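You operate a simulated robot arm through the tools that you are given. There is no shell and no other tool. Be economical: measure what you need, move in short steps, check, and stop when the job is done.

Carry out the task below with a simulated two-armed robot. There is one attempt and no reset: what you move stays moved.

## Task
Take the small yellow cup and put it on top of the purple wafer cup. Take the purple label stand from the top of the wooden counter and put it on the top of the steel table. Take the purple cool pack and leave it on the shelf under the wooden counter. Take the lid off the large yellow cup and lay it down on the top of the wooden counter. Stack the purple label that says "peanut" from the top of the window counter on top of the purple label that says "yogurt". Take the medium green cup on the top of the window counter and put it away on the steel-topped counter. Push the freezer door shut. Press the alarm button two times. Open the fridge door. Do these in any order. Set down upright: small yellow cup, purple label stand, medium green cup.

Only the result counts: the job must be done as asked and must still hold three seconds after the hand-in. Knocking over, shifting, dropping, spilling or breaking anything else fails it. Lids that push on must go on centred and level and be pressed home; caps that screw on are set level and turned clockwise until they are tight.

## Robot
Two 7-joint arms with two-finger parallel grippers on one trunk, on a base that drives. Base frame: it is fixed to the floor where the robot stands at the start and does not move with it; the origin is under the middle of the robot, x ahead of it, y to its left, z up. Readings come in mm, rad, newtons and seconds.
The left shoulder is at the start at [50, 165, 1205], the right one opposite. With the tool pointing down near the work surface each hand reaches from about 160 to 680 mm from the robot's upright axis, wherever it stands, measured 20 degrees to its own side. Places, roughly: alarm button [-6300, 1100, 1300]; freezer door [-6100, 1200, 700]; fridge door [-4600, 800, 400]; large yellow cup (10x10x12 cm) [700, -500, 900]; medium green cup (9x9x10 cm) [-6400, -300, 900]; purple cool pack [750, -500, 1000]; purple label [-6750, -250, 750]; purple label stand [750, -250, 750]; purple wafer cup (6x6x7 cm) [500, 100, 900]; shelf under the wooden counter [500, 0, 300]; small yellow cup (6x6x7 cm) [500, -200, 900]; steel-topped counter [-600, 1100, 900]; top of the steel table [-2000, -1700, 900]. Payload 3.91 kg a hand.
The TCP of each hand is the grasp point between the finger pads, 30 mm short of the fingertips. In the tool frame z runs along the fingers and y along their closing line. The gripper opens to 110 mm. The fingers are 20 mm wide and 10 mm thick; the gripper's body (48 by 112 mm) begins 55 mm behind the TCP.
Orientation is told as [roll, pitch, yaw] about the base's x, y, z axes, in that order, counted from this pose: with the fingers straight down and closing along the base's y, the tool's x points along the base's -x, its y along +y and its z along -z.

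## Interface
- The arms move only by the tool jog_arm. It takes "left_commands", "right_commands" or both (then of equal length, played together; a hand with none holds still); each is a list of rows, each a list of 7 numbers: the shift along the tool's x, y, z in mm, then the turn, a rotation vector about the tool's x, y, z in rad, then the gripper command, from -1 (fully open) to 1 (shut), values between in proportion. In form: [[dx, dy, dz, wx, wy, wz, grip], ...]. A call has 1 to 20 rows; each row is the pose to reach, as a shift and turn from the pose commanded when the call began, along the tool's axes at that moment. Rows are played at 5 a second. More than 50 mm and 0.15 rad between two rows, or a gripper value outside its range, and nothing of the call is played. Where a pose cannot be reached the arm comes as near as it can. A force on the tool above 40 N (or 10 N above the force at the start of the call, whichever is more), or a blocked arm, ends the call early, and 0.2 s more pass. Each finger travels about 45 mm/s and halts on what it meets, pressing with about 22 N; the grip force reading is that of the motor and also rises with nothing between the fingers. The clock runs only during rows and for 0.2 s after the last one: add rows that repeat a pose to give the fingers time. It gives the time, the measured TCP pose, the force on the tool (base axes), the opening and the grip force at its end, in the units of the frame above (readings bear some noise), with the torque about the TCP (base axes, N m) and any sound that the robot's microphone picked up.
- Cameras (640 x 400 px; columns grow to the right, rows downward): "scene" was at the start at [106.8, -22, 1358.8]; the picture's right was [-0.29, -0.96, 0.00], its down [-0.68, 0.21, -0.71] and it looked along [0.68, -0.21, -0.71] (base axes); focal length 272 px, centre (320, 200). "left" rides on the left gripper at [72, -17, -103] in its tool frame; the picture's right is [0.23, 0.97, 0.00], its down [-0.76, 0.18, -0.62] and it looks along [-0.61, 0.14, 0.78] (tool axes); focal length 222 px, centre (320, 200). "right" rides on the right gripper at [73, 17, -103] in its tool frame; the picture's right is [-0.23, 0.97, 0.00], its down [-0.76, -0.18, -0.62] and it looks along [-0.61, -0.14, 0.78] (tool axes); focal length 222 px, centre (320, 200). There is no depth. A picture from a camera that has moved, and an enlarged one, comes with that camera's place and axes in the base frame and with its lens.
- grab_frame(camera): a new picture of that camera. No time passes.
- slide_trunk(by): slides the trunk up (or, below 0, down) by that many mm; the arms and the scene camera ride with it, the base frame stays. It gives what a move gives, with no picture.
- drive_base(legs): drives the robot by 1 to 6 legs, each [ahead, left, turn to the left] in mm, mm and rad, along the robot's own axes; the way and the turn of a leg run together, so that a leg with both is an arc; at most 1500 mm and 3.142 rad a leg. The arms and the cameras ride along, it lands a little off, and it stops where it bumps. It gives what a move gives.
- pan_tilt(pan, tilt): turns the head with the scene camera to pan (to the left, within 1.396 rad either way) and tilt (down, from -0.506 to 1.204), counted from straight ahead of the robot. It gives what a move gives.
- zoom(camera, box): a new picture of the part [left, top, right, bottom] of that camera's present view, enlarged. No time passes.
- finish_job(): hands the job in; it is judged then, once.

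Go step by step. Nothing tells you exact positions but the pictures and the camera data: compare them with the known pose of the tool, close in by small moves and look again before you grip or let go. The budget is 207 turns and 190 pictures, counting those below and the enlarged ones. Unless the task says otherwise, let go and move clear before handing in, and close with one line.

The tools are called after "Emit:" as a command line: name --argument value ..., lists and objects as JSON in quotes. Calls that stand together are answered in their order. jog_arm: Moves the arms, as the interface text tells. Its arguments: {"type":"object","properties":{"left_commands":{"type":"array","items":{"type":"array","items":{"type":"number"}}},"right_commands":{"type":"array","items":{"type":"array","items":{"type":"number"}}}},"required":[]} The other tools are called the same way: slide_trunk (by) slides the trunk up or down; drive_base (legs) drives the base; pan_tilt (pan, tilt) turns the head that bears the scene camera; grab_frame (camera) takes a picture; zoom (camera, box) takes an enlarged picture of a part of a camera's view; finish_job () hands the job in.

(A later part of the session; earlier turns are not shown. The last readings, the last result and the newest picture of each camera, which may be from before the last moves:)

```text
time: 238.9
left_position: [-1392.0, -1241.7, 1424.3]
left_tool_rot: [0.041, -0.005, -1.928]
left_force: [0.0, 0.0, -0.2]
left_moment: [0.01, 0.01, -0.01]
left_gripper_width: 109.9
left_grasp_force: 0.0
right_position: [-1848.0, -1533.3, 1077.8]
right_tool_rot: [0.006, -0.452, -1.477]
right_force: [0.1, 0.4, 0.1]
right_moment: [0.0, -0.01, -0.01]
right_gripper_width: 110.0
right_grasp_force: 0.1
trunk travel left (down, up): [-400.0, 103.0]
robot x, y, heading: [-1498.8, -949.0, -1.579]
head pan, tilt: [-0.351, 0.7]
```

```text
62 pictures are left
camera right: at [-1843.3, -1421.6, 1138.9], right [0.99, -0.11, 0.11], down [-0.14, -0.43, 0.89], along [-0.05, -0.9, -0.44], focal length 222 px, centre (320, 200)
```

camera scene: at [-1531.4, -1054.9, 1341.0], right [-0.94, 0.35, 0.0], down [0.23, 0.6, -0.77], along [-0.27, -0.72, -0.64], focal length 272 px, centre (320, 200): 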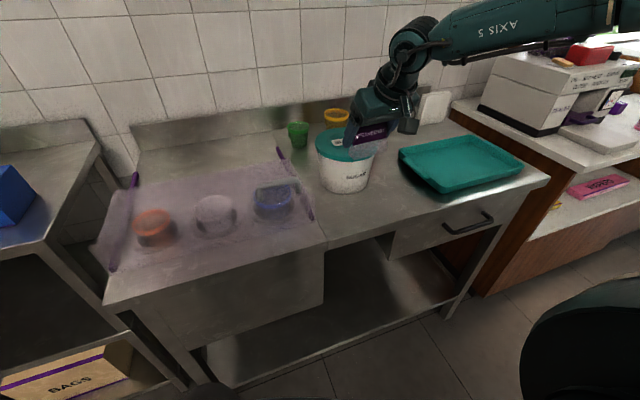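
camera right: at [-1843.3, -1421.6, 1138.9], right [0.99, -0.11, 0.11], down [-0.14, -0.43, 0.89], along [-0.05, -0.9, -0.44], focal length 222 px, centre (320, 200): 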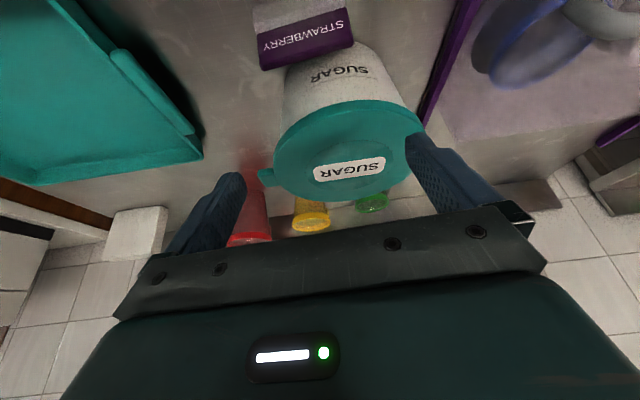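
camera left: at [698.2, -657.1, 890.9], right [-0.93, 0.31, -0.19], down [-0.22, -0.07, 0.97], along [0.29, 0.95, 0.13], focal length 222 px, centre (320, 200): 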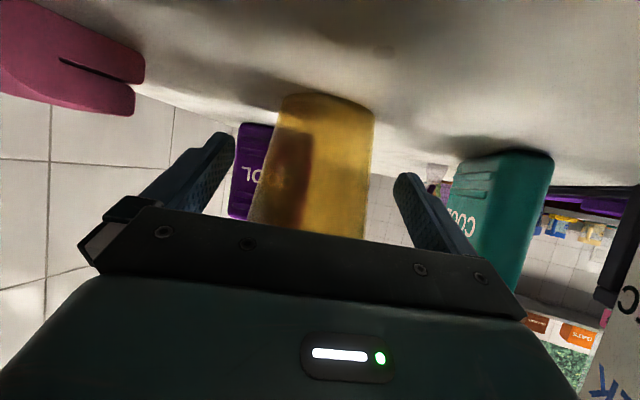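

The label stand is upright on the steel table. I'll tuck the right hand, back off, and turn toward the window side.

Emit:
jog_arm --right_commands '[[43, 0, -21, 0, 0.12, 0, -1], [86, 0, -42, 0, 0.24, 0, -1], [129, 0, -63, 0, 0.36, 0, -1], [172, 0, -84, 0, 0.45, 0, -1]]'

Emit:
drive_base --legs '[[-600, 0, 0], [0, 0, -1.57]]'

Emit:
pan_tilt --pan 0.0 --tilt 0.25

Emit:
grab_frame --camera "scene"

```text
time: 239.9
left_position: [-1393.1, -1241.8, 1423.5]
left_tool_rot: [0.041, -0.005, -1.927]
left_force: [-0.3, -0.3, 0.4]
left_moment: [0.03, -0.01, -0.02]
left_gripper_width: 109.9
left_grasp_force: 0.0
right_position: [-1866.3, -1340.2, 1077.7]
right_tool_rot: [0.007, -0.002, -1.477]
right_force: [-0.1, 0.9, -0.1]
right_moment: [-0.01, -0.02, -0.03]
right_gripper_width: 110.1
right_grasp_force: 0.0
trunk travel left (down, up): [-400.0, 103.0]
robot x, y, heading: [-1502.1, -950.3, -1.577]
head pan, tilt: [-0.351, 0.7]
```

```text
time: 247.1
left_position: [-1796.2, -450.4, 1423.8]
left_tool_rot: [0.042, -0.004, 2.795]
left_force: [-0.4, 0.2, -0.4]
left_moment: [0.04, 0.0, 0.0]
left_gripper_width: 110.1
left_grasp_force: 0.0
right_position: [-1899.0, 19.1, 1078.1]
right_tool_rot: [0.008, -0.004, -3.037]
right_force: [0.0, 0.4, -0.3]
right_moment: [0.02, 0.0, 0.02]
right_gripper_width: 110.0
right_grasp_force: 0.0
trunk travel left (down, up): [-400.0, 103.0]
robot x, y, heading: [-1499.7, -339.1, -3.144]
head pan, tilt: [-0.351, 0.7]
```

```text
time: 248.0
left_position: [-1796.7, -451.8, 1423.0]
left_tool_rot: [0.042, -0.003, 2.795]
left_force: [-0.4, 0.2, 0.1]
left_moment: [0.02, -0.03, -0.02]
left_gripper_width: 109.8
left_grasp_force: 0.0
right_position: [-1899.6, 19.6, 1079.5]
right_tool_rot: [0.007, -0.003, -3.038]
right_force: [-0.4, 0.3, 0.2]
right_moment: [-0.02, 0.02, -0.01]
right_gripper_width: 110.1
right_grasp_force: 0.0
trunk travel left (down, up): [-400.0, 103.0]
robot x, y, heading: [-1500.3, -343.3, -3.141]
head pan, tilt: [0.0, 0.25]
```

```text
61 pictures are left
camera scene: at [-1624.4, -339.2, 1381.7], right [0.0, 1.0, 0.0], down [0.25, 0.0, -0.97], along [-0.97, 0.0, -0.25], focal length 272 px, centre (320, 200)
```

scene: 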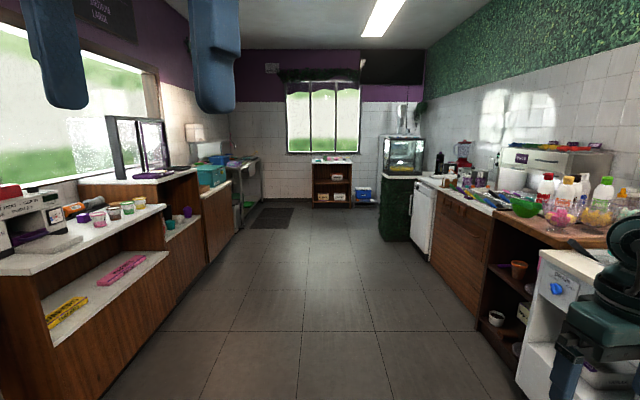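

The long aisle is clear; the window counter is at the far end (x≈-6500). Driving there.

Emit:
drive_base --legs '[[1400, 0, 0], [1400, 0, 0], [1150, 0, 0]]'

Emit:
pan_tilt --pan 0.0 --tilt 0.5

Emit:
grab_frame --camera "scene"

```text
time: 266.7
left_position: [-5665.6, -618.1, 1424.0]
left_tool_rot: [0.042, -0.003, 2.866]
left_force: [0.4, 0.5, 0.3]
left_moment: [-0.02, -0.01, -0.02]
left_gripper_width: 109.9
left_grasp_force: 0.0
right_position: [-5802.0, -155.8, 1078.0]
right_tool_rot: [0.006, -0.004, -2.966]
right_force: [0.6, -0.6, -0.7]
right_moment: [0.0, -0.01, 0.01]
right_gripper_width: 110.1
right_grasp_force: 0.1
trunk travel left (down, up): [-400.0, 103.0]
robot x, y, heading: [-5378.0, -487.1, -3.073]
head pan, tilt: [0.0, 0.25]
```

```text
time: 267.5
left_position: [-5666.9, -619.3, 1424.2]
left_tool_rot: [0.043, -0.003, 2.866]
left_force: [-1.4, -0.4, -0.2]
left_moment: [0.0, -0.01, -0.01]
left_gripper_width: 110.0
left_grasp_force: 0.1
right_position: [-5801.8, -156.3, 1079.2]
right_tool_rot: [0.008, -0.004, -2.967]
right_force: [-0.6, -0.2, 0.2]
right_moment: [-0.01, 0.0, 0.01]
right_gripper_width: 110.1
right_grasp_force: 0.1
trunk travel left (down, up): [-400.0, 103.0]
robot x, y, heading: [-5379.7, -487.7, -3.071]
head pan, tilt: [0.0, 0.499]
```

```text
60 pictures are left
camera scene: at [-5499.7, -493.8, 1358.7], right [-0.07, 1.0, 0.0], down [0.48, 0.03, -0.88], along [-0.88, -0.06, -0.48], focal length 272 px, centre (320, 200)
```

scene: 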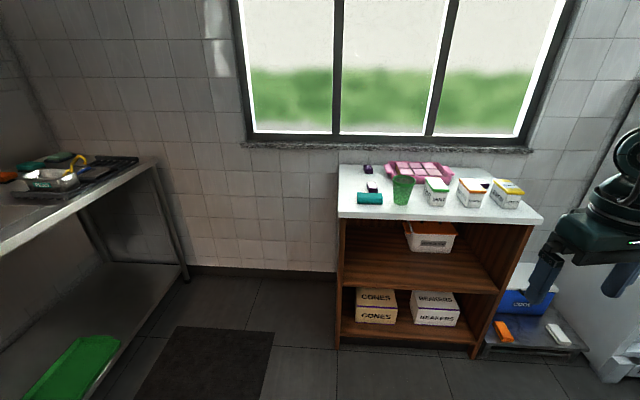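

Emit:
zoom --camera "scene" --box '[330, 140, 550, 240]'

```text
2.91 times, centred on (440, 190) of scene
camera zoom: at [-5499.7, -493.8, 1358.7], right [-0.07, 1.0, 0.0], down [0.48, 0.03, -0.88], along [-0.88, -0.06, -0.48], focal length 792 px, centre (-29, 229)
```

zoom: 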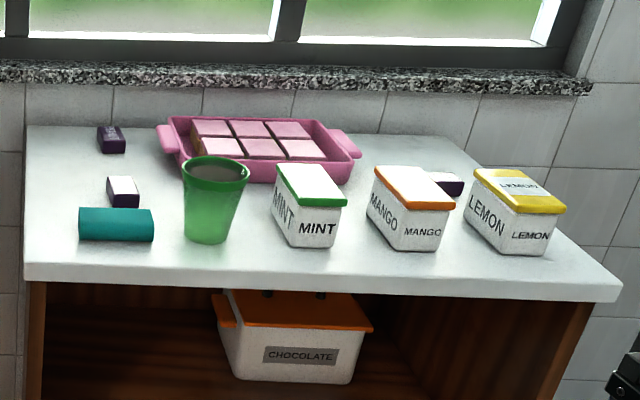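

Three small purple label blocks: near [-6727,-345], [-6534,-345] and [-6620,143]. I'll drive closer to read them.

Emit:
drive_base --legs '[[0, 0, -0.07], [600, 40, 0]]'

Emit:
pan_tilt --pan -0.2 --tilt 0.75

Emit:
grab_frame --camera "scene"

Emit:
zoom --camera "scene" --box '[240, 120, 380, 240]'

```text
time: 271.3
left_position: [-6266.5, -645.8, 1424.9]
left_tool_rot: [0.043, -0.003, 2.806]
left_force: [-0.2, -0.3, 0.0]
left_moment: [0.01, -0.01, -0.01]
left_gripper_width: 109.8
left_grasp_force: 0.1
right_position: [-6374.7, -176.3, 1079.0]
right_tool_rot: [0.009, -0.004, -3.027]
right_force: [-0.3, -0.2, 0.5]
right_moment: [0.02, 0.03, 0.01]
right_gripper_width: 110.2
right_grasp_force: 0.1
trunk travel left (down, up): [-400.0, 103.0]
robot x, y, heading: [-5973.6, -535.0, -3.131]
head pan, tilt: [0.0, 0.499]
```

```text
time: 272.1
left_position: [-6266.1, -646.1, 1423.3]
left_tool_rot: [0.042, -0.004, 2.808]
left_force: [-0.3, 0.1, 0.3]
left_moment: [0.01, -0.01, -0.01]
left_gripper_width: 110.1
left_grasp_force: 0.0
right_position: [-6375.1, -175.5, 1078.7]
right_tool_rot: [0.007, -0.005, -3.026]
right_force: [0.2, -0.2, 0.1]
right_moment: [0.02, 0.0, -0.02]
right_gripper_width: 110.0
right_grasp_force: 0.2
trunk travel left (down, up): [-400.0, 103.0]
robot x, y, heading: [-5973.6, -533.6, -3.127]
head pan, tilt: [-0.201, 0.75]
```

```text
58 pictures are left
camera scene: at [-6083.8, -514.8, 1336.8], right [0.19, 0.98, 0.0], down [0.67, -0.13, -0.73], along [-0.72, 0.14, -0.68], focal length 272 px, centre (320, 200)
```

scene: 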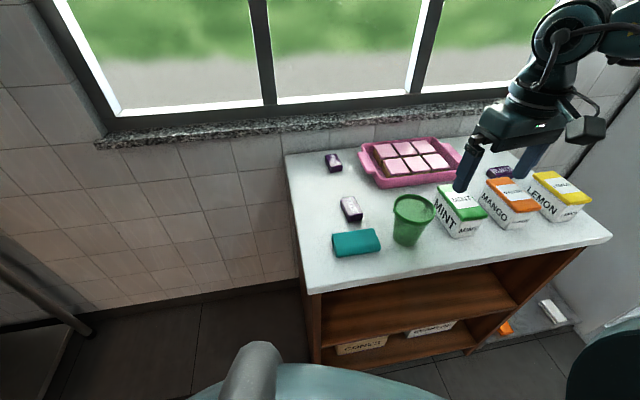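

```text
3.33 times, centred on (310, 180) of scene
camera zoom: at [-6083.8, -514.8, 1336.8], right [0.19, 0.98, 0.0], down [0.67, -0.13, -0.73], along [-0.72, 0.14, -0.68], focal length 908 px, centre (353, 267)
```

zoom: 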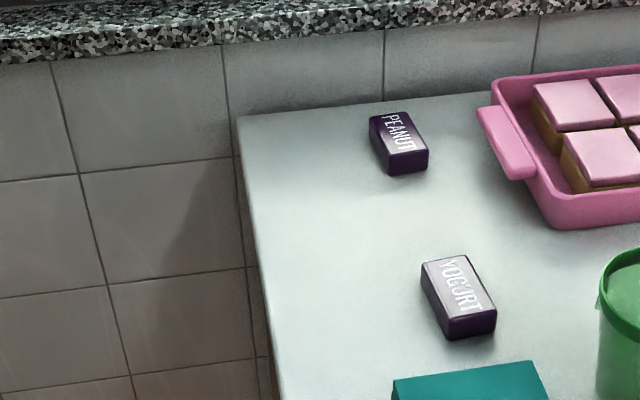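

PEANUT is the far block [-6742,-347], YOGURT the near one [-6543,-348], both with long axes along x. I'll pre-pose the right hand (pitched) over that row, move forward, and lower the trunk.

Emit:
jog_arm --right_commands '[[-13, 28, 0, 0.0077, -0.133, 0.018, -0.1], [-27, 55, 0, 0.0153, -0.266, 0.036, -0.1], [-40, 83, 0, 0.023, -0.399, 0.0545, -0.1], [-53, 111, 0, 0.031, -0.532, 0.073, -0.1], [-67, 139, 0, 0.038, -0.665, 0.091, -0.1], [-80, 166, 0, 0.046, -0.798, 0.109, -0.1]]'

Emit:
drive_base --legs '[[75, 0, -0.012]]'

Emit:
slide_trunk --by -90

Emit:
grab_frame --camera "right"

```text
time: 273.5
left_position: [-6266.4, -647.3, 1423.8]
left_tool_rot: [0.041, -0.003, 2.806]
left_force: [-0.5, 0.6, 0.5]
left_moment: [0.03, 0.0, -0.02]
left_gripper_width: 109.9
left_grasp_force: 0.1
right_position: [-6437.2, -352.6, 1080.8]
right_tool_rot: [0.009, -0.801, 3.137]
right_force: [0.6, -0.5, -0.3]
right_moment: [0.0, 0.01, -0.03]
right_gripper_width: 60.6
right_grasp_force: 0.0
trunk travel left (down, up): [-400.0, 103.0]
robot x, y, heading: [-5974.7, -532.1, -3.129]
head pan, tilt: [-0.201, 0.75]
```

```text
time: 274.5
left_position: [-6343.0, -642.9, 1423.0]
left_tool_rot: [0.043, -0.006, 2.795]
left_force: [-0.5, 0.0, -0.9]
left_moment: [0.0, -0.01, 0.04]
left_gripper_width: 110.2
left_grasp_force: 0.1
right_position: [-6510.5, -346.5, 1080.7]
right_tool_rot: [0.01, -0.802, 3.123]
right_force: [0.3, -0.6, 0.2]
right_moment: [0.01, -0.01, 0.0]
right_gripper_width: 60.8
right_grasp_force: 0.1
trunk travel left (down, up): [-400.0, 103.0]
robot x, y, heading: [-6049.9, -530.5, -3.147]
head pan, tilt: [-0.201, 0.75]
```

```text
time: 275.8
left_position: [-6343.7, -644.1, 1334.1]
left_tool_rot: [0.043, -0.005, 2.795]
left_force: [-0.7, -0.3, -0.6]
left_moment: [0.01, 0.02, 0.0]
left_gripper_width: 110.3
left_grasp_force: 0.1
right_position: [-6510.8, -347.4, 990.9]
right_tool_rot: [0.009, -0.801, 3.122]
right_force: [-0.4, -0.2, -0.7]
right_moment: [-0.03, -0.01, 0.02]
right_gripper_width: 60.5
right_grasp_force: 0.1
trunk travel left (down, up): [-310.0, 193.0]
robot x, y, heading: [-6048.4, -532.4, -3.143]
head pan, tilt: [-0.201, 0.75]
```

```text
56 pictures are left
camera right: at [-6386.3, -365.8, 1010.5], right [-0.17, -0.97, 0.17], down [-0.08, 0.19, 0.98], along [-0.98, 0.15, -0.11], focal length 222 px, centre (320, 200)
```

right: 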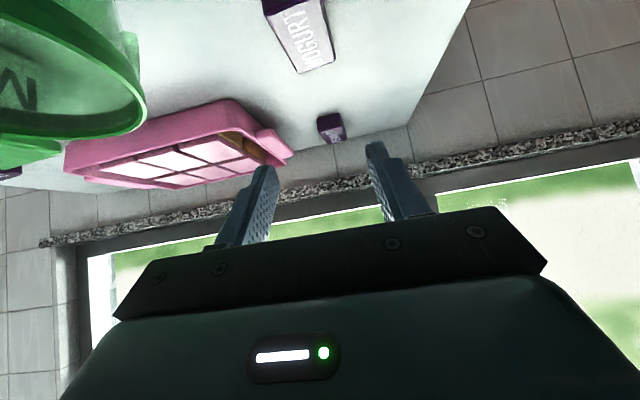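

Emit:
jog_arm --right_commands '[[-17, 2, 40, 0, 0, 0, -0.1], [-34, 4, 80, 0, 0, 0, -0.1], [-52, 6, 120, 0, 0, 0, -0.1], [-68, 8, 160, 0, 0, 0, -0.1], [-68, 8, 175, 0, 0, 0, -0.1]]'

Emit:
grab_frame --camera "right"

```text
time: 277.0
left_position: [-6342.8, -643.6, 1333.8]
left_tool_rot: [0.041, -0.005, 2.795]
left_force: [-0.1, -0.3, 0.5]
left_moment: [-0.02, -0.01, -0.01]
left_gripper_width: 110.1
left_grasp_force: 0.1
right_position: [-6673.9, -342.1, 925.4]
right_tool_rot: [0.012, -0.801, 3.124]
right_force: [-0.2, -0.3, 0.3]
right_moment: [0.0, -0.01, 0.0]
right_gripper_width: 60.7
right_grasp_force: 0.1
right hand out of reach, approached as far as the arm can: row 4, 5
trunk travel left (down, up): [-310.0, 193.0]
robot x, y, heading: [-6047.6, -533.7, -3.137]
head pan, tilt: [-0.201, 0.75]
```

```text
55 pictures are left
camera right: at [-6550.2, -360.9, 945.0], right [-0.17, -0.97, 0.17], down [-0.08, 0.19, 0.98], along [-0.98, 0.15, -0.11], focal length 222 px, centre (320, 200)
```

right: 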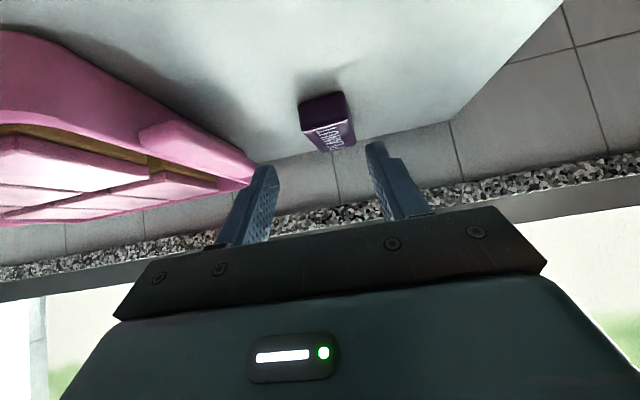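

Peanut is out of reach from the front, so I'll work from the counter's front-left corner at an angle. First tuck the right hand (vertical, high).

Emit:
jog_arm --right_commands '[[5, 0, -45, 0, 0.05, 0, -0.1], [12, -1, -88, 0, 0.1, 0, -0.1], [25, -2, -130, 0, 0.2, 0, -0.1], [40, -3, -172, 0, 0.3, 0, -0.1], [55, -4, -212, 0, 0.42, 0, -0.1], [70, -5, -250, 0, 0.55, 0, -0.1], [84, -6, -287, 0, 0.68, 0, -0.1], [95, -6, -320, 0, 0.8, 0, -0.1]]'

Emit:
drive_base --legs '[[-150, 0, 0], [0, 240, 0], [0, 0, -0.69], [220, 180, 0]]'

Emit:
grab_frame --camera "scene"

```text
time: 278.8
left_position: [-6343.0, -642.1, 1334.5]
left_tool_rot: [0.044, -0.005, 2.794]
left_force: [-0.8, -0.2, -0.4]
left_moment: [-0.03, -0.02, -0.01]
left_gripper_width: 110.0
left_grasp_force: 0.0
right_position: [-6375.2, -337.4, 1079.8]
right_tool_rot: [0.007, 0.002, 3.132]
right_force: [0.1, -1.3, -0.7]
right_moment: [0.03, 0.03, -0.01]
right_gripper_width: 60.7
right_grasp_force: 0.0
trunk travel left (down, up): [-310.0, 193.0]
robot x, y, heading: [-6047.0, -533.7, -3.141]
head pan, tilt: [-0.201, 0.75]
```

```text
time: 284.9
left_position: [-6478.9, -671.5, 1334.4]
left_tool_rot: [0.041, -0.005, 2.11]
left_force: [0.3, -0.2, -1.0]
left_moment: [-0.03, 0.0, 0.0]
left_gripper_width: 109.8
left_grasp_force: 0.0
right_position: [-6310.4, -414.0, 1079.8]
right_tool_rot: [0.007, -0.001, 2.448]
right_force: [0.1, 0.6, 0.0]
right_moment: [-0.01, -0.03, -0.01]
right_gripper_width: 60.4
right_grasp_force: 0.2
trunk travel left (down, up): [-310.0, 193.0]
robot x, y, heading: [-6179.1, -771.3, 2.456]
head pan, tilt: [-0.201, 0.75]
```

```text
54 pictures are left
camera scene: at [-6255.3, -687.3, 1246.7], right [0.77, 0.63, 0.0], down [0.43, -0.53, -0.73], along [-0.46, 0.57, -0.68], focal length 272 px, centre (320, 200)
```

scene: 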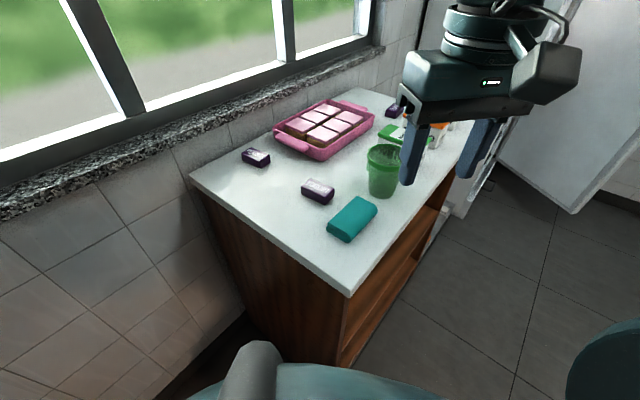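

Emit:
drive_base --legs '[[209, 171, 0]]'

Emit:
pan_tilt --pan -0.3 --tilt 0.85

Emit:
jog_arm --right_commands '[[0, 0, 0, 0, 0, 0.145, -0.6], [0, 0, 0, 0, 0, 0.29, -0.6], [0, 0, 0, 0, 0, 0.435, -0.6], [0, 0, 0, 0, 0, 0.58, -0.6], [0, 0, 0, 0, 0, 0.725, -0.6], [0, 0, 0, 0, 0, 0.876, -0.6]]'

Emit:
grab_frame --camera "scene"

Emit:
grab_frame --camera "right"

```text
time: 286.8
left_position: [-6749.0, -676.1, 1333.6]
left_tool_rot: [0.042, -0.004, 2.109]
left_force: [-0.4, 0.9, 0.1]
left_moment: [-0.01, -0.04, 0.0]
left_gripper_width: 109.9
left_grasp_force: 0.1
right_position: [-6580.3, -419.8, 1080.3]
right_tool_rot: [0.007, -0.001, 2.445]
right_force: [0.1, -0.9, 0.8]
right_moment: [0.0, 0.01, -0.01]
right_gripper_width: 60.6
right_grasp_force: 0.1
trunk travel left (down, up): [-310.0, 193.0]
robot x, y, heading: [-6452.3, -776.4, 2.464]
head pan, tilt: [-0.201, 0.75]
```

```text
time: 287.5
left_position: [-6748.2, -675.8, 1334.8]
left_tool_rot: [0.042, -0.006, 2.11]
left_force: [0.7, 0.2, -0.1]
left_moment: [-0.02, 0.03, 0.01]
left_gripper_width: 109.9
left_grasp_force: 0.0
right_position: [-6579.5, -418.9, 1079.6]
right_tool_rot: [0.007, -0.003, 2.446]
right_force: [-0.9, 0.4, 0.4]
right_moment: [0.0, 0.01, 0.02]
right_gripper_width: 60.5
right_grasp_force: 0.1
trunk travel left (down, up): [-310.0, 193.0]
robot x, y, heading: [-6448.3, -778.4, 2.462]
head pan, tilt: [-0.3, 0.85]
```

```text
refused: row 6 steps farther than a row can; nothing moved
```

```text
53 pictures are left
camera scene: at [-6516.1, -690.9, 1238.7], right [0.83, 0.55, 0.0], down [0.42, -0.62, -0.66], along [-0.37, 0.55, -0.75], focal length 272 px, centre (320, 200)
```

scene: 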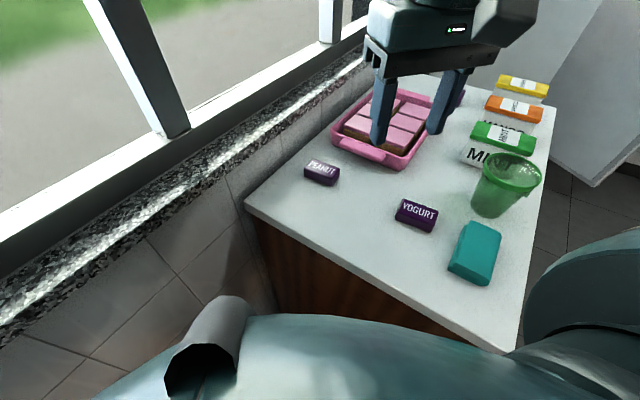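

```text
52 pictures are left
camera right: at [-6535.0, -478.3, 1183.3], right [-0.8, -0.6, 0.01], down [-0.47, 0.63, 0.62], along [-0.38, 0.49, -0.78], focal length 222 px, centre (320, 200)
```

right: 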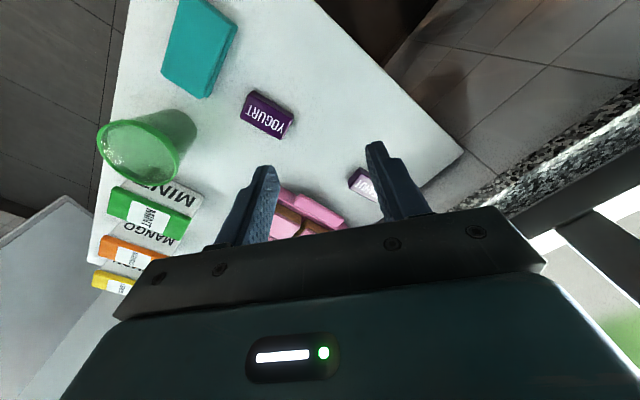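

Peanut ≈[-6735,-355] and yogurt ≈[-6540,-356]. I'll turn the gripper to close along the blocks' long axis and hover over PEANUT.

Emit:
jog_arm --right_commands '[[-27, 8, 0, 0, 0, 0.131, -0.6], [-54, 17, 20, 0, 0, 0.262, -0.6], [-80, 25, 40, 0, 0, 0.393, -0.6], [-107, 33, 60, 0, 0, 0.524, -0.6], [-134, 42, 85, 0, 0, 0.655, -0.6], [-160, 50, 110, 0, 0, 0.786, -0.6], [-160, 50, 125, 0, 0, 0.786, -0.6]]'

Emit:
grab_frame --camera "right"

```text
time: 289.1
left_position: [-6748.0, -675.8, 1334.2]
left_tool_rot: [0.044, -0.005, 2.11]
left_force: [0.2, 0.3, 0.0]
left_moment: [0.0, -0.02, 0.01]
left_gripper_width: 110.2
left_grasp_force: 0.1
right_position: [-6733.1, -356.1, 954.7]
right_tool_rot: [0.006, 0.004, 1.659]
right_force: [0.3, 0.9, 0.7]
right_moment: [0.03, 0.05, -0.01]
right_gripper_width: 88.0
right_grasp_force: 0.1
right hand out of reach, approached as far as the arm can: row 7
trunk travel left (down, up): [-310.0, 193.0]
robot x, y, heading: [-6449.7, -775.2, 2.463]
head pan, tilt: [-0.3, 0.85]
```

```text
51 pictures are left
camera right: at [-6741.8, -429.6, 1059.0], right [-0.99, 0.14, 0.01], down [0.12, 0.78, 0.62], along [0.08, 0.61, -0.79], focal length 222 px, centre (320, 200)
```

right: 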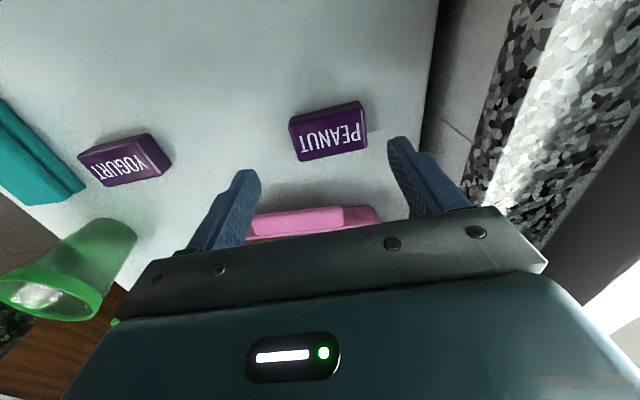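

Nearly centred; shift ~8 mm toward −x, then descend with the trunk.

Emit:
jog_arm --right_commands '[[-4, 7.6, 0, 0, 0, 0, -0.6], [-4, 7.6, 0, 0, 0, 0, -0.6]]'

Emit:
slide_trunk --by -66

Emit:
grab_frame --camera "right"

```text
time: 289.7
left_position: [-6747.9, -676.7, 1334.0]
left_tool_rot: [0.043, -0.005, 2.11]
left_force: [-0.1, -0.7, 0.0]
left_moment: [0.03, -0.01, -0.01]
left_gripper_width: 110.0
left_grasp_force: 0.1
right_position: [-6733.2, -349.8, 955.1]
right_tool_rot: [0.008, 0.004, 1.66]
right_force: [-0.2, 0.5, 0.4]
right_moment: [0.01, 0.01, 0.01]
right_gripper_width: 88.1
right_grasp_force: 0.1
right hand out of reach, approached as far as the arm can: row 1, 2
trunk travel left (down, up): [-310.0, 193.0]
robot x, y, heading: [-6449.7, -775.2, 2.457]
head pan, tilt: [-0.3, 0.85]
```

```text
time: 290.8
left_position: [-6747.3, -674.4, 1268.5]
left_tool_rot: [0.045, -0.005, 2.111]
left_force: [1.1, 0.6, 0.2]
left_moment: [0.02, 0.01, 0.02]
left_gripper_width: 109.9
left_grasp_force: 0.2
right_position: [-6733.6, -351.6, 890.2]
right_tool_rot: [0.008, 0.004, 1.658]
right_force: [0.9, -0.3, 0.1]
right_moment: [0.01, 0.01, 0.0]
right_gripper_width: 87.9
right_grasp_force: 0.1
trunk travel left (down, up): [-244.0, 259.0]
robot x, y, heading: [-6450.2, -776.4, 2.458]
head pan, tilt: [-0.3, 0.85]
```

```text
50 pictures are left
camera right: at [-6742.6, -425.0, 993.4], right [-0.99, 0.14, 0.01], down [0.11, 0.78, 0.62], along [0.08, 0.61, -0.79], focal length 222 px, centre (320, 200)
```

right: 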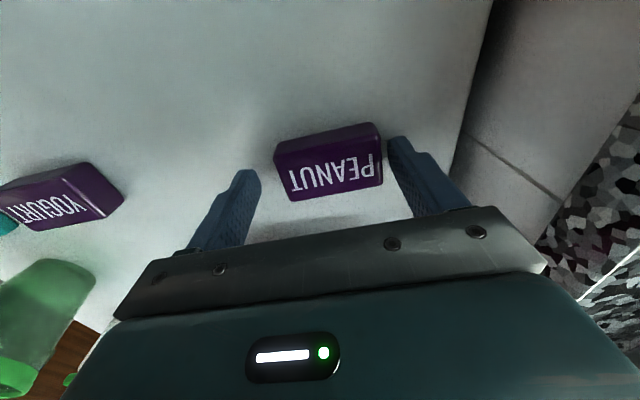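

Emit:
jog_arm --right_commands '[[0, 0, 5, 0, 0, 0, -0.6], [0, 0, 5, 0, 0, 0, 0], [0, 0, 5, 0, 0, 0, 1], [0, 0, 5, 0, 0, 0, 1]]'

Emit:
slide_trunk --by 66

Emit:
grab_frame --camera "right"

```text
time: 291.8
left_position: [-6748.2, -675.8, 1267.7]
left_tool_rot: [0.043, -0.005, 2.11]
left_force: [-0.4, 0.2, -0.4]
left_moment: [0.03, 0.04, 0.0]
left_gripper_width: 109.9
left_grasp_force: 0.2
right_position: [-6731.9, -350.6, 885.1]
right_tool_rot: [0.01, 0.003, 1.659]
right_force: [-0.7, -0.3, 0.5]
right_moment: [0.02, -0.01, 0.0]
right_gripper_width: 65.1
right_grasp_force: 21.6
trunk travel left (down, up): [-244.0, 259.0]
robot x, y, heading: [-6450.9, -777.5, 2.461]
head pan, tilt: [-0.3, 0.85]
```

```text
time: 292.8
left_position: [-6748.4, -675.9, 1333.5]
left_tool_rot: [0.044, -0.004, 2.111]
left_force: [-0.1, 0.0, 0.1]
left_moment: [0.01, -0.01, 0.0]
left_gripper_width: 110.1
left_grasp_force: 0.1
right_position: [-6732.9, -349.7, 949.9]
right_tool_rot: [0.009, 0.006, 1.66]
right_force: [0.7, 0.7, -0.4]
right_moment: [0.02, 0.03, 0.0]
right_gripper_width: 65.1
right_grasp_force: 21.8
trunk travel left (down, up): [-310.0, 193.0]
robot x, y, heading: [-6449.1, -776.2, 2.462]
head pan, tilt: [-0.3, 0.85]
```

```text
49 pictures are left
camera right: at [-6742.4, -423.6, 1054.6], right [-0.99, 0.14, 0.01], down [0.12, 0.78, 0.62], along [0.08, 0.61, -0.79], focal length 222 px, centre (320, 200)
```

right: 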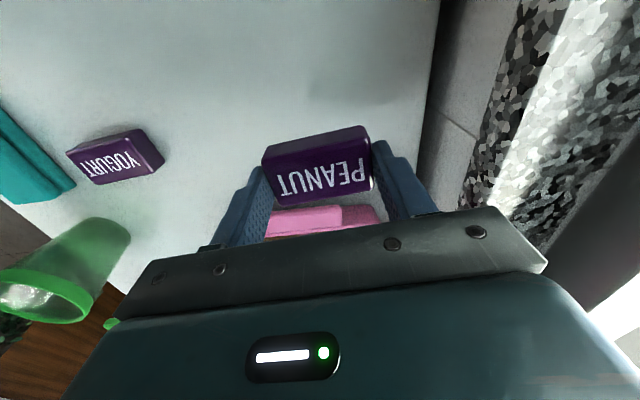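

PEANUT is held. Moving over YOGURT.

Emit:
jog_arm --right_commands '[[5, -37, 0, 0, 0, 0, 1], [9, -74, 0, 0, 0, 0, 1], [14, -111, 0, 0, 0, 0, 1], [18, -148, 0, 0, 0, 0, 1], [22, -182, 0, 0, 0, 0, 1]]'

Emit:
grab_frame --camera "right"

Emit:
zoom --camera "scene" --box '[360, 120, 520, 260]'

```text
time: 294.0
left_position: [-6747.1, -675.7, 1334.8]
left_tool_rot: [0.044, -0.006, 2.11]
left_force: [0.1, -1.2, -0.6]
left_moment: [-0.01, -0.01, 0.02]
left_gripper_width: 109.8
left_grasp_force: 0.0
right_position: [-6547.7, -358.6, 950.6]
right_tool_rot: [0.01, 0.004, 1.659]
right_force: [0.2, -0.3, -0.5]
right_moment: [0.0, 0.02, -0.02]
right_gripper_width: 65.3
right_grasp_force: 22.4
trunk travel left (down, up): [-310.0, 193.0]
robot x, y, heading: [-6450.9, -775.5, 2.463]
head pan, tilt: [-0.3, 0.85]
```

```text
48 pictures are left
camera right: at [-6558.0, -432.3, 1053.7], right [-0.99, 0.14, 0.01], down [0.12, 0.78, 0.62], along [0.08, 0.61, -0.79], focal length 222 px, centre (320, 200)
```

right: 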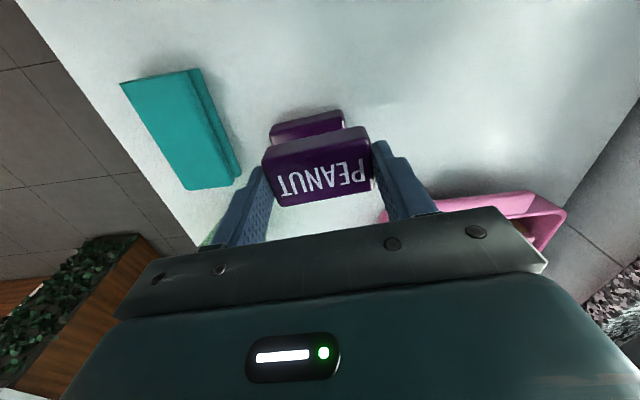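

```text
2.86 times, centred on (440, 190) of scene
camera zoom: at [-6515.6, -690.8, 1238.7], right [0.83, 0.55, 0.0], down [0.42, -0.63, -0.66], along [-0.37, 0.55, -0.75], focal length 778 px, centre (-23, 229)
```

zoom: 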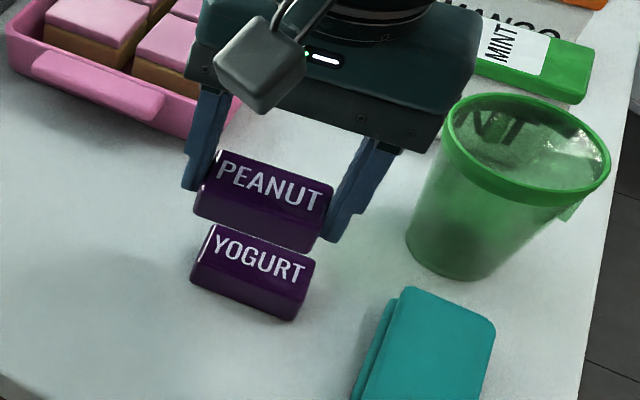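

Yogurt's centre is about [+7,+6] mm off from the held block. I'll correct and lower.

Emit:
jog_arm --right_commands '[[-5.4, -7, 0, 0, 0, 0, 1], [-5.4, -7, 15, 0, 0, 0, 1], [-5.4, -7, 30, 0, 0, 0, 1], [-5.4, -7, 35, 0, 0, 0, 1]]'

Emit:
zoom --camera "scene" --box '[380, 160, 480, 240]'

Emit:
grab_frame --camera "right"

```text
time: 295.0
left_position: [-6748.6, -676.2, 1334.6]
left_tool_rot: [0.045, -0.006, 2.109]
left_force: [-0.9, 0.6, 0.4]
left_moment: [0.04, 0.0, 0.01]
left_gripper_width: 109.9
left_grasp_force: 0.1
right_position: [-6544.4, -351.9, 914.6]
right_tool_rot: [0.011, 0.006, 1.661]
right_force: [1.1, 0.0, -0.1]
right_moment: [-0.02, 0.02, -0.03]
right_gripper_width: 65.0
right_grasp_force: 22.1
trunk travel left (down, up): [-310.0, 193.0]
robot x, y, heading: [-6449.3, -776.4, 2.459]
head pan, tilt: [-0.3, 0.85]
```

```text
5.00 times, centred on (430, 200) of scene
camera zoom: at [-6516.1, -690.8, 1238.7], right [0.83, 0.55, 0.0], down [0.42, -0.63, -0.66], along [-0.37, 0.55, -0.75], focal length 1361 px, centre (-230, 200)
```

zoom: 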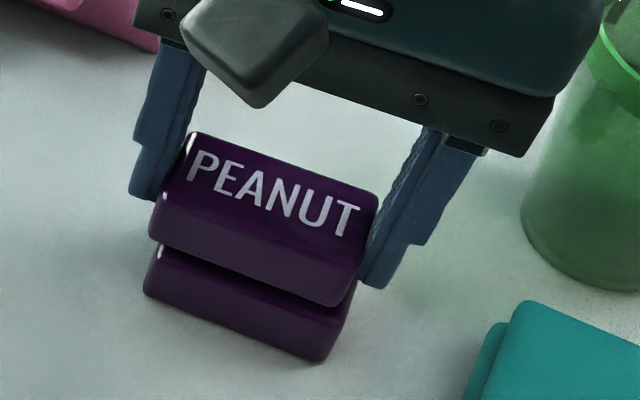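

```text
45 pictures are left
camera right: at [-6553.4, -425.5, 1018.1], right [-0.99, 0.14, 0.01], down [0.12, 0.78, 0.62], along [0.08, 0.61, -0.79], focal length 222 px, centre (320, 200)
```

right: 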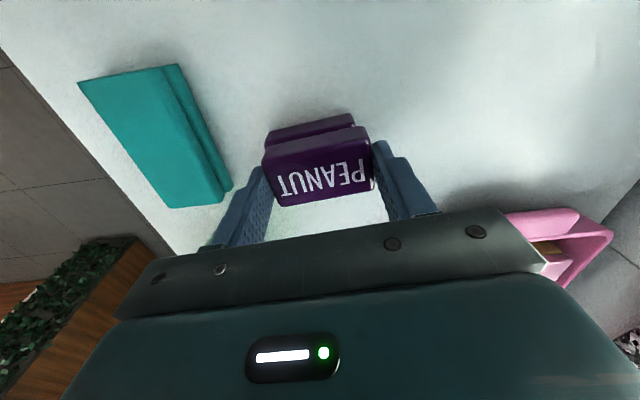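

Emit:
jog_arm --right_commands '[[0, -4, 0, 0, 0, 0, 1], [0, -4, 4, 0, 0, 0, 1], [0, -4, 7, 0, 0, 0, 1]]'

Emit:
jog_arm --right_commands '[[0, 0, 1, 0, 0, 0, 1], [0, 0, 2, 0, 0, 0, 1]]'

```text
time: 295.8
left_position: [-6746.9, -677.4, 1335.1]
left_tool_rot: [0.044, -0.006, 2.11]
left_force: [0.4, 0.6, 0.8]
left_moment: [0.0, 0.0, -0.02]
left_gripper_width: 109.6
left_grasp_force: 0.0
right_position: [-6539.0, -351.6, 908.6]
right_tool_rot: [0.01, 0.002, 1.66]
right_force: [3.5, 0.3, 18.4]
right_moment: [-0.09, -0.33, 0.01]
right_gripper_width: 65.0
right_grasp_force: 21.8
trunk travel left (down, up): [-310.0, 193.0]
robot x, y, heading: [-6450.2, -777.8, 2.461]
head pan, tilt: [-0.3, 0.85]
```

```text
time: 296.4
left_position: [-6747.2, -676.1, 1334.3]
left_tool_rot: [0.043, -0.007, 2.109]
left_force: [0.5, 0.3, 0.0]
left_moment: [-0.01, -0.01, -0.02]
left_gripper_width: 110.0
left_grasp_force: 0.0
right_position: [-6539.3, -350.9, 906.1]
right_tool_rot: [0.01, 0.001, 1.659]
right_force: [5.3, 0.3, 20.0]
right_moment: [0.03, -0.33, 0.03]
right_gripper_width: 64.9
right_grasp_force: 21.5
trunk travel left (down, up): [-310.0, 193.0]
robot x, y, heading: [-6449.8, -776.9, 2.46]
head pan, tilt: [-0.3, 0.85]
```

Contact. Ease up, release, and lift clear.

Emit:
jog_arm --right_commands '[[0, 0, -3.5, 0, 0, 0, 1], [0, 0, -3.5, 0, 0, 0, 0], [0, 0, -3.5, 0, 0, 0, -0.5], [0, 0, -3.5, 0, 0, 0, -0.7], [0, 0, -40, 0, 0, 0, -0.7], [0, 0, -85, 0, 0, 0, -0.7]]'

Emit:
grab_frame --camera "scene"

```text
time: 297.8
left_position: [-6748.7, -676.4, 1334.3]
left_tool_rot: [0.045, -0.005, 2.111]
left_force: [0.3, -0.3, -0.4]
left_moment: [-0.01, -0.01, 0.03]
left_gripper_width: 110.1
left_grasp_force: 0.0
right_position: [-6538.9, -350.4, 988.3]
right_tool_rot: [0.01, 0.005, 1.659]
right_force: [-0.4, 0.7, -0.4]
right_moment: [0.0, 0.03, -0.04]
right_gripper_width: 93.4
right_grasp_force: 0.1
trunk travel left (down, up): [-310.0, 193.0]
robot x, y, heading: [-6451.6, -774.5, 2.46]
head pan, tilt: [-0.3, 0.85]
```

```text
44 pictures are left
camera scene: at [-6516.1, -691.1, 1238.7], right [0.83, 0.55, 0.0], down [0.42, -0.62, -0.66], along [-0.37, 0.55, -0.75], focal length 272 px, centre (320, 200)
```

scene: 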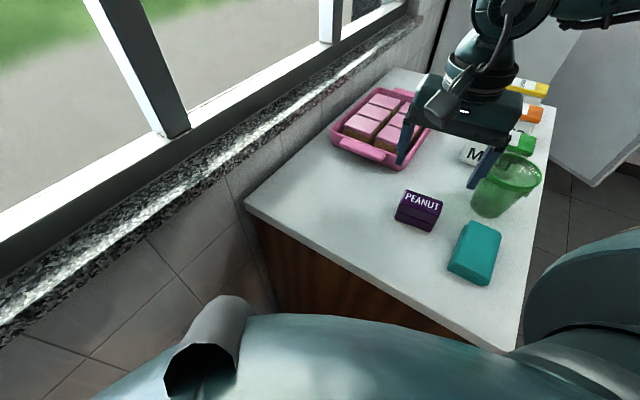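

PEANUT is stacked on YOGURT. I'll raise the hand, back off into the aisle, and look at the freezer and alarm area.

Emit:
jog_arm --right_commands '[[20, 0, -45, 0, 0, 0, -0.7], [45, 0, -85, 0, 0, 0, -0.7]]'

Emit:
drive_base --legs '[[-388, -315, 0], [153, -745, 0], [0, 0, -0.3]]'

Emit:
pan_tilt --pan 0.0 --tilt 0.35

Emit:
grab_frame --camera "scene"

```text
time: 298.4
left_position: [-6748.0, -677.5, 1334.3]
left_tool_rot: [0.043, -0.005, 2.111]
left_force: [-0.6, -0.3, 0.3]
left_moment: [0.02, 0.01, -0.05]
left_gripper_width: 110.1
left_grasp_force: 0.1
right_position: [-6532.5, -394.5, 1075.4]
right_tool_rot: [0.011, 0.004, 1.66]
right_force: [1.9, -0.4, 0.1]
right_moment: [0.02, 0.01, -0.02]
right_gripper_width: 93.4
right_grasp_force: 0.0
trunk travel left (down, up): [-310.0, 193.0]
robot x, y, heading: [-6448.8, -779.5, 2.462]
head pan, tilt: [-0.3, 0.85]
```

```text
time: 306.0
left_position: [-5863.1, 83.0, 1333.7]
left_tool_rot: [0.046, -0.004, 1.821]
left_force: [0.4, 0.1, 0.4]
left_moment: [0.0, 0.01, 0.01]
left_gripper_width: 109.8
left_grasp_force: 0.1
right_position: [-5575.5, 291.2, 1074.5]
right_tool_rot: [0.011, 0.003, 1.371]
right_force: [-0.4, -1.1, -0.5]
right_moment: [0.02, -0.03, 0.02]
right_gripper_width: 93.4
right_grasp_force: 0.1
trunk travel left (down, up): [-310.0, 193.0]
robot x, y, heading: [-5608.5, -98.4, 2.172]
head pan, tilt: [-0.3, 0.85]
```

```text
time: 306.9
left_position: [-5863.9, 82.8, 1335.0]
left_tool_rot: [0.045, -0.005, 1.821]
left_force: [0.8, 0.4, -0.8]
left_moment: [-0.05, 0.02, 0.0]
left_gripper_width: 109.8
left_grasp_force: 0.0
right_position: [-5575.6, 291.8, 1075.2]
right_tool_rot: [0.011, 0.004, 1.369]
right_force: [0.5, -0.3, -0.4]
right_moment: [0.01, 0.01, 0.0]
right_gripper_width: 93.6
right_grasp_force: 0.1
trunk travel left (down, up): [-310.0, 193.0]
robot x, y, heading: [-5601.9, -96.8, 2.17]
head pan, tilt: [0.0, 0.351]
```

```text
43 pictures are left
camera scene: at [-5675.3, 4.4, 1282.3], right [0.83, 0.56, 0.0], down [0.19, -0.28, -0.94], along [-0.53, 0.78, -0.34], focal length 272 px, centre (320, 200)
```

scene: 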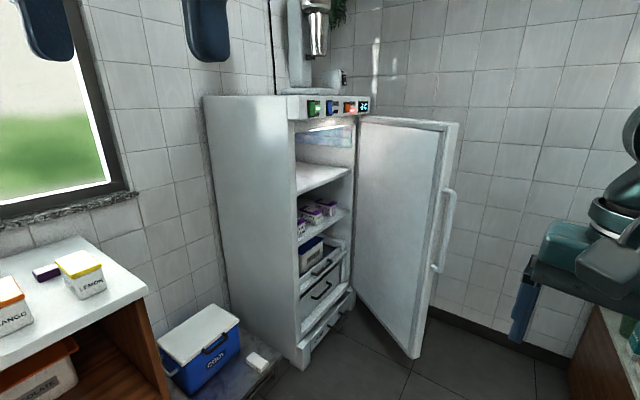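

Emit:
zoom --camera "scene" --box '[280, 80, 390, 140]'

```text
5.82 times, centred on (335, 110) of scene
camera zoom: at [-5675.3, 4.4, 1282.3], right [0.83, 0.56, 0.0], down [0.19, -0.28, -0.94], along [-0.53, 0.78, -0.34], focal length 1584 px, centre (233, 724)
```

zoom: 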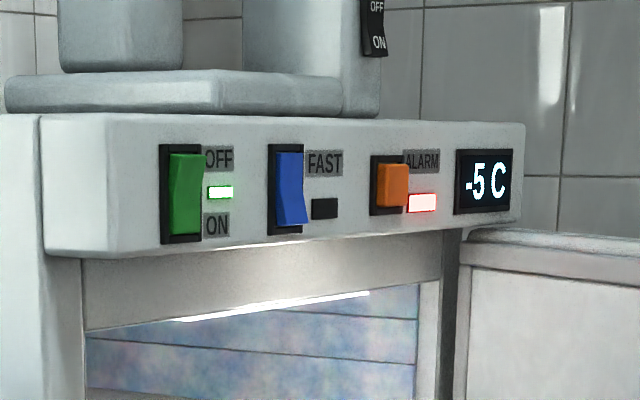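

The freezer front faces +x at x≈-6280; its door stands open, hinged at y≈1290 with the free edge near [-5870,1200]. The ALARM button is orange at ≈[-6278,1100,1258]. I'll prepare a closed right fist at z≈1160 to push the door's outer face from the right side.

Emit:
slide_trunk --by 185

Emit:
jog_arm --right_commands '[[-25, -14, 26, 0, 0, 0, 0.5], [-50, -28, 52, 0, 0, 0, 1], [-75, -42, 78, 0, 0, 0, 1], [-100, -55, 100, 0, 0, 0, 1]]'

Emit:
drive_base --legs '[[0, 0, 0.97], [-210, -1040, 0]]'

Emit:
pan_tilt --pan -0.5 --tilt 0.5

Emit:
grab_frame --camera "scene"

```text
time: 309.0
left_position: [-5863.4, 83.6, 1519.5]
left_tool_rot: [0.043, -0.004, 1.822]
left_force: [0.5, 0.2, 0.1]
left_moment: [0.04, 0.03, 0.02]
left_gripper_width: 110.1
left_grasp_force: 0.0
right_position: [-5576.8, 291.8, 1260.0]
right_tool_rot: [0.01, 0.004, 1.369]
right_force: [-0.4, -0.3, 0.7]
right_moment: [-0.01, -0.02, 0.01]
right_gripper_width: 93.5
right_grasp_force: 0.0
trunk travel left (down, up): [-495.0, 8.0]
robot x, y, heading: [-5606.1, -97.7, 2.166]
head pan, tilt: [0.0, 0.351]
```

```text
time: 310.0
left_position: [-5863.1, 82.9, 1518.1]
left_tool_rot: [0.042, -0.002, 1.821]
left_force: [0.6, 0.0, -0.7]
left_moment: [0.0, 0.03, 0.0]
left_gripper_width: 110.2
left_grasp_force: 0.0
right_position: [-5503.6, 379.3, 1157.0]
right_tool_rot: [0.011, 0.005, 1.37]
right_force: [0.7, -0.1, 0.5]
right_moment: [-0.02, 0.01, -0.02]
right_gripper_width: 5.4
right_grasp_force: 0.0
trunk travel left (down, up): [-495.0, 8.0]
robot x, y, heading: [-5603.4, -100.0, 2.17]
head pan, tilt: [0.0, 0.351]
```

```text
time: 315.6
left_position: [-5796.8, 329.7, 1519.7]
left_tool_rot: [0.047, -0.005, 2.745]
left_force: [-0.1, 0.9, 0.6]
left_moment: [-0.04, -0.03, 0.0]
left_gripper_width: 110.0
left_grasp_force: 0.2
right_position: [-5816.5, 793.8, 1156.5]
right_tool_rot: [0.01, 0.008, 2.299]
right_force: [-0.5, 1.1, -0.6]
right_moment: [-0.01, -0.03, -0.02]
right_gripper_width: 0.3
right_grasp_force: 22.3
trunk travel left (down, up): [-495.0, 8.0]
robot x, y, heading: [-5493.2, 423.2, 3.098]
head pan, tilt: [0.0, 0.351]
stopped in leg 2: the robot was blocked; the commanded pose is now the measured one
```

```text
time: 316.6
left_position: [-5794.9, 326.4, 1520.2]
left_tool_rot: [0.044, -0.005, 2.747]
left_force: [-0.5, 0.0, -0.5]
left_moment: [0.03, -0.03, 0.0]
left_gripper_width: 110.0
left_grasp_force: 0.0
right_position: [-5817.3, 790.5, 1158.1]
right_tool_rot: [0.01, 0.006, 2.298]
right_force: [0.1, 0.7, -0.4]
right_moment: [0.0, 0.04, -0.04]
right_gripper_width: 0.0
right_grasp_force: 21.8
trunk travel left (down, up): [-495.0, 8.0]
robot x, y, heading: [-5498.4, 422.5, 3.101]
head pan, tilt: [-0.499, 0.499]
```

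```text
41 pictures are left
camera scene: at [-5604.2, 472.9, 1453.7], right [0.52, 0.86, 0.0], down [0.41, -0.25, -0.88], along [-0.75, 0.45, -0.48], focal length 272 px, centre (320, 200)
```

scene: 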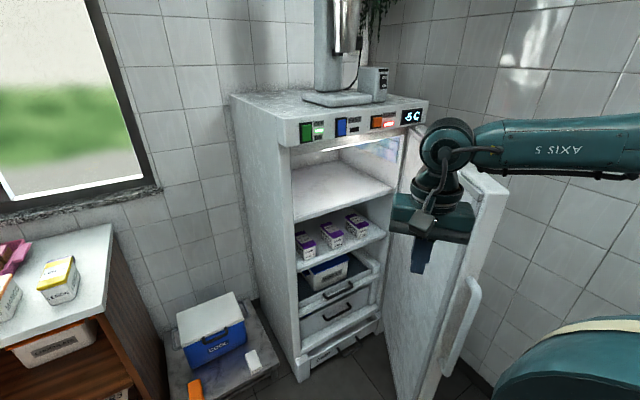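

Something on the +y side (a counter corner near [-5443,745]) blocks this route. New plan: face +y in front of the open door and hook its outer face from above with the left fist, pulling it by driving back. First tuck the right hand and lower the left.

Emit:
jog_arm --right_commands '[[25, 22, 0, 0, 0, 0, 1], [50, 44, 0, 0, 0, 0, 1], [75, 66, 0, 0, 0, 0, 1], [100, 88, 0, 0, 0, 0, 1], [125, 110, 0, 0, 0, 0, 1], [149, 133, 0, 0, 0, 0, 1]]' --left_commands '[[0, 0, 43, 0, 0, 0.0, 0], [0, 0, 86, 0, 0, 0, 0.5], [0, 0, 129, 0, 0, 0, 1], [0, 0, 172, 0, 0, 0, 1], [0, 0, 215, 0, 0, 0, 1], [0, 0, 258, 0, 0, 0, 1]]'

Emit:
drive_base --legs '[[360, 0, 0], [0, 0, -1.53]]'

Emit:
pan_tilt --pan -0.1 --tilt 0.5

Emit:
grab_frame --camera "scene"

```text
time: 317.9
left_position: [-5801.3, 312.5, 1261.4]
left_tool_rot: [0.041, -0.007, 2.747]
left_force: [0.2, -0.1, -0.1]
left_moment: [0.03, -0.02, 0.03]
left_gripper_width: 0.0
left_grasp_force: 11.5
right_position: [-5820.3, 592.2, 1157.7]
right_tool_rot: [0.007, 0.005, 2.296]
right_force: [-0.5, -0.3, 0.5]
right_moment: [0.04, 0.0, -0.01]
right_gripper_width: 0.0
right_grasp_force: 21.5
trunk travel left (down, up): [-495.0, 8.0]
robot x, y, heading: [-5497.6, 422.8, 3.103]
head pan, tilt: [-0.499, 0.499]
```

```text
time: 323.9
left_position: [-6001.5, 724.7, 1266.6]
left_tool_rot: [0.046, -0.018, 1.286]
left_force: [-0.2, -0.2, 0.5]
left_moment: [0.0, -0.03, -0.01]
left_gripper_width: 0.2
left_grasp_force: 21.5
right_position: [-5722.8, 771.1, 1158.6]
right_tool_rot: [0.014, 0.001, 0.825]
right_force: [0.3, 0.3, 0.7]
right_moment: [-0.01, 0.0, -0.03]
right_gripper_width: 0.0
right_grasp_force: 22.0
trunk travel left (down, up): [-495.0, 8.0]
robot x, y, heading: [-5856.8, 436.5, 1.622]
head pan, tilt: [-0.499, 0.499]
stopped in leg 2: the robot was blocked; the commanded pose is now the measured one
```

```text
time: 324.8
left_position: [-6000.8, 724.2, 1266.3]
left_tool_rot: [0.045, -0.018, 1.283]
left_force: [-0.6, 0.4, -0.7]
left_moment: [-0.02, 0.03, -0.01]
left_gripper_width: 0.1
left_grasp_force: 22.7
right_position: [-5722.8, 770.7, 1160.2]
right_tool_rot: [0.014, 0.001, 0.825]
right_force: [-0.1, -0.1, -0.1]
right_moment: [-0.01, -0.04, -0.01]
right_gripper_width: 0.0
right_grasp_force: 22.2
trunk travel left (down, up): [-495.0, 8.0]
robot x, y, heading: [-5861.5, 436.1, 1.627]
head pan, tilt: [-0.099, 0.499]
```

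```text
40 pictures are left
camera scene: at [-5858.9, 552.2, 1454.5], right [1.0, -0.05, 0.0], down [-0.02, -0.47, -0.88], along [0.04, 0.88, -0.47], focal length 272 px, centre (320, 200)
```

scene: 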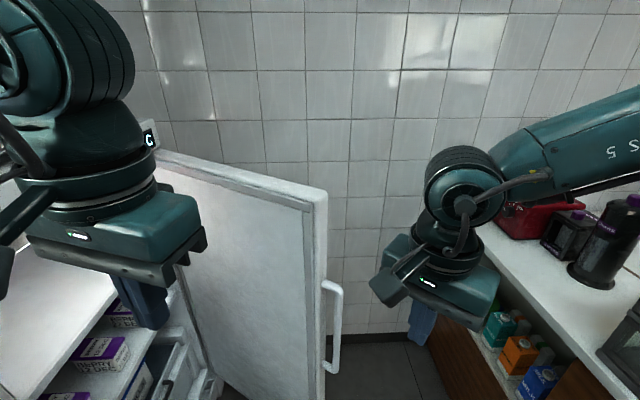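

The door's free edge is triangulated at (-5826,1043), top z≈1215. I'll shift right a bit and forward so the right fist can reach around behind the door.

Emit:
drive_base --legs '[[-20, -70, -0.05], [215, 0, 0]]'

Emit:
grab_frame --camera "scene"

```text
time: 327.1
left_position: [-5916.2, 927.8, 1264.8]
left_tool_rot: [0.045, -0.01, 1.239]
left_force: [0.0, 0.0, 0.2]
left_moment: [0.03, 0.01, -0.01]
left_gripper_width: 0.0
left_grasp_force: 22.4
right_position: [-5634.6, 960.2, 1158.5]
right_tool_rot: [0.009, 0.004, 0.779]
right_force: [0.2, -0.1, -0.6]
right_moment: [-0.01, 0.0, 0.01]
right_gripper_width: 0.0
right_grasp_force: 22.0
trunk travel left (down, up): [-495.0, 8.0]
robot x, y, heading: [-5791.0, 628.4, 1.578]
head pan, tilt: [-0.099, 0.499]
```

```text
39 pictures are left
camera scene: at [-5781.5, 751.1, 1453.6], right [1.0, -0.09, 0.0], down [-0.04, -0.48, -0.88], along [0.08, 0.87, -0.48], focal length 272 px, centre (320, 200)
```

scene: 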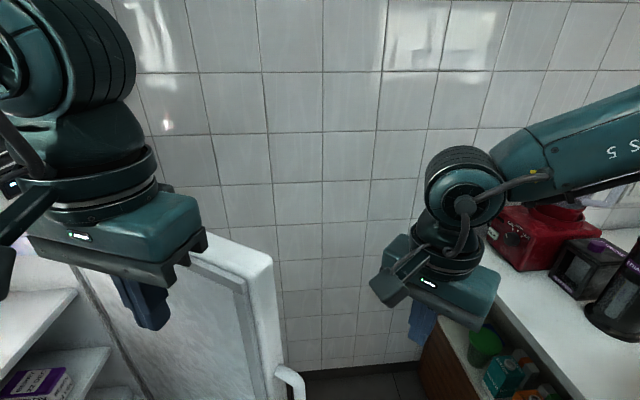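

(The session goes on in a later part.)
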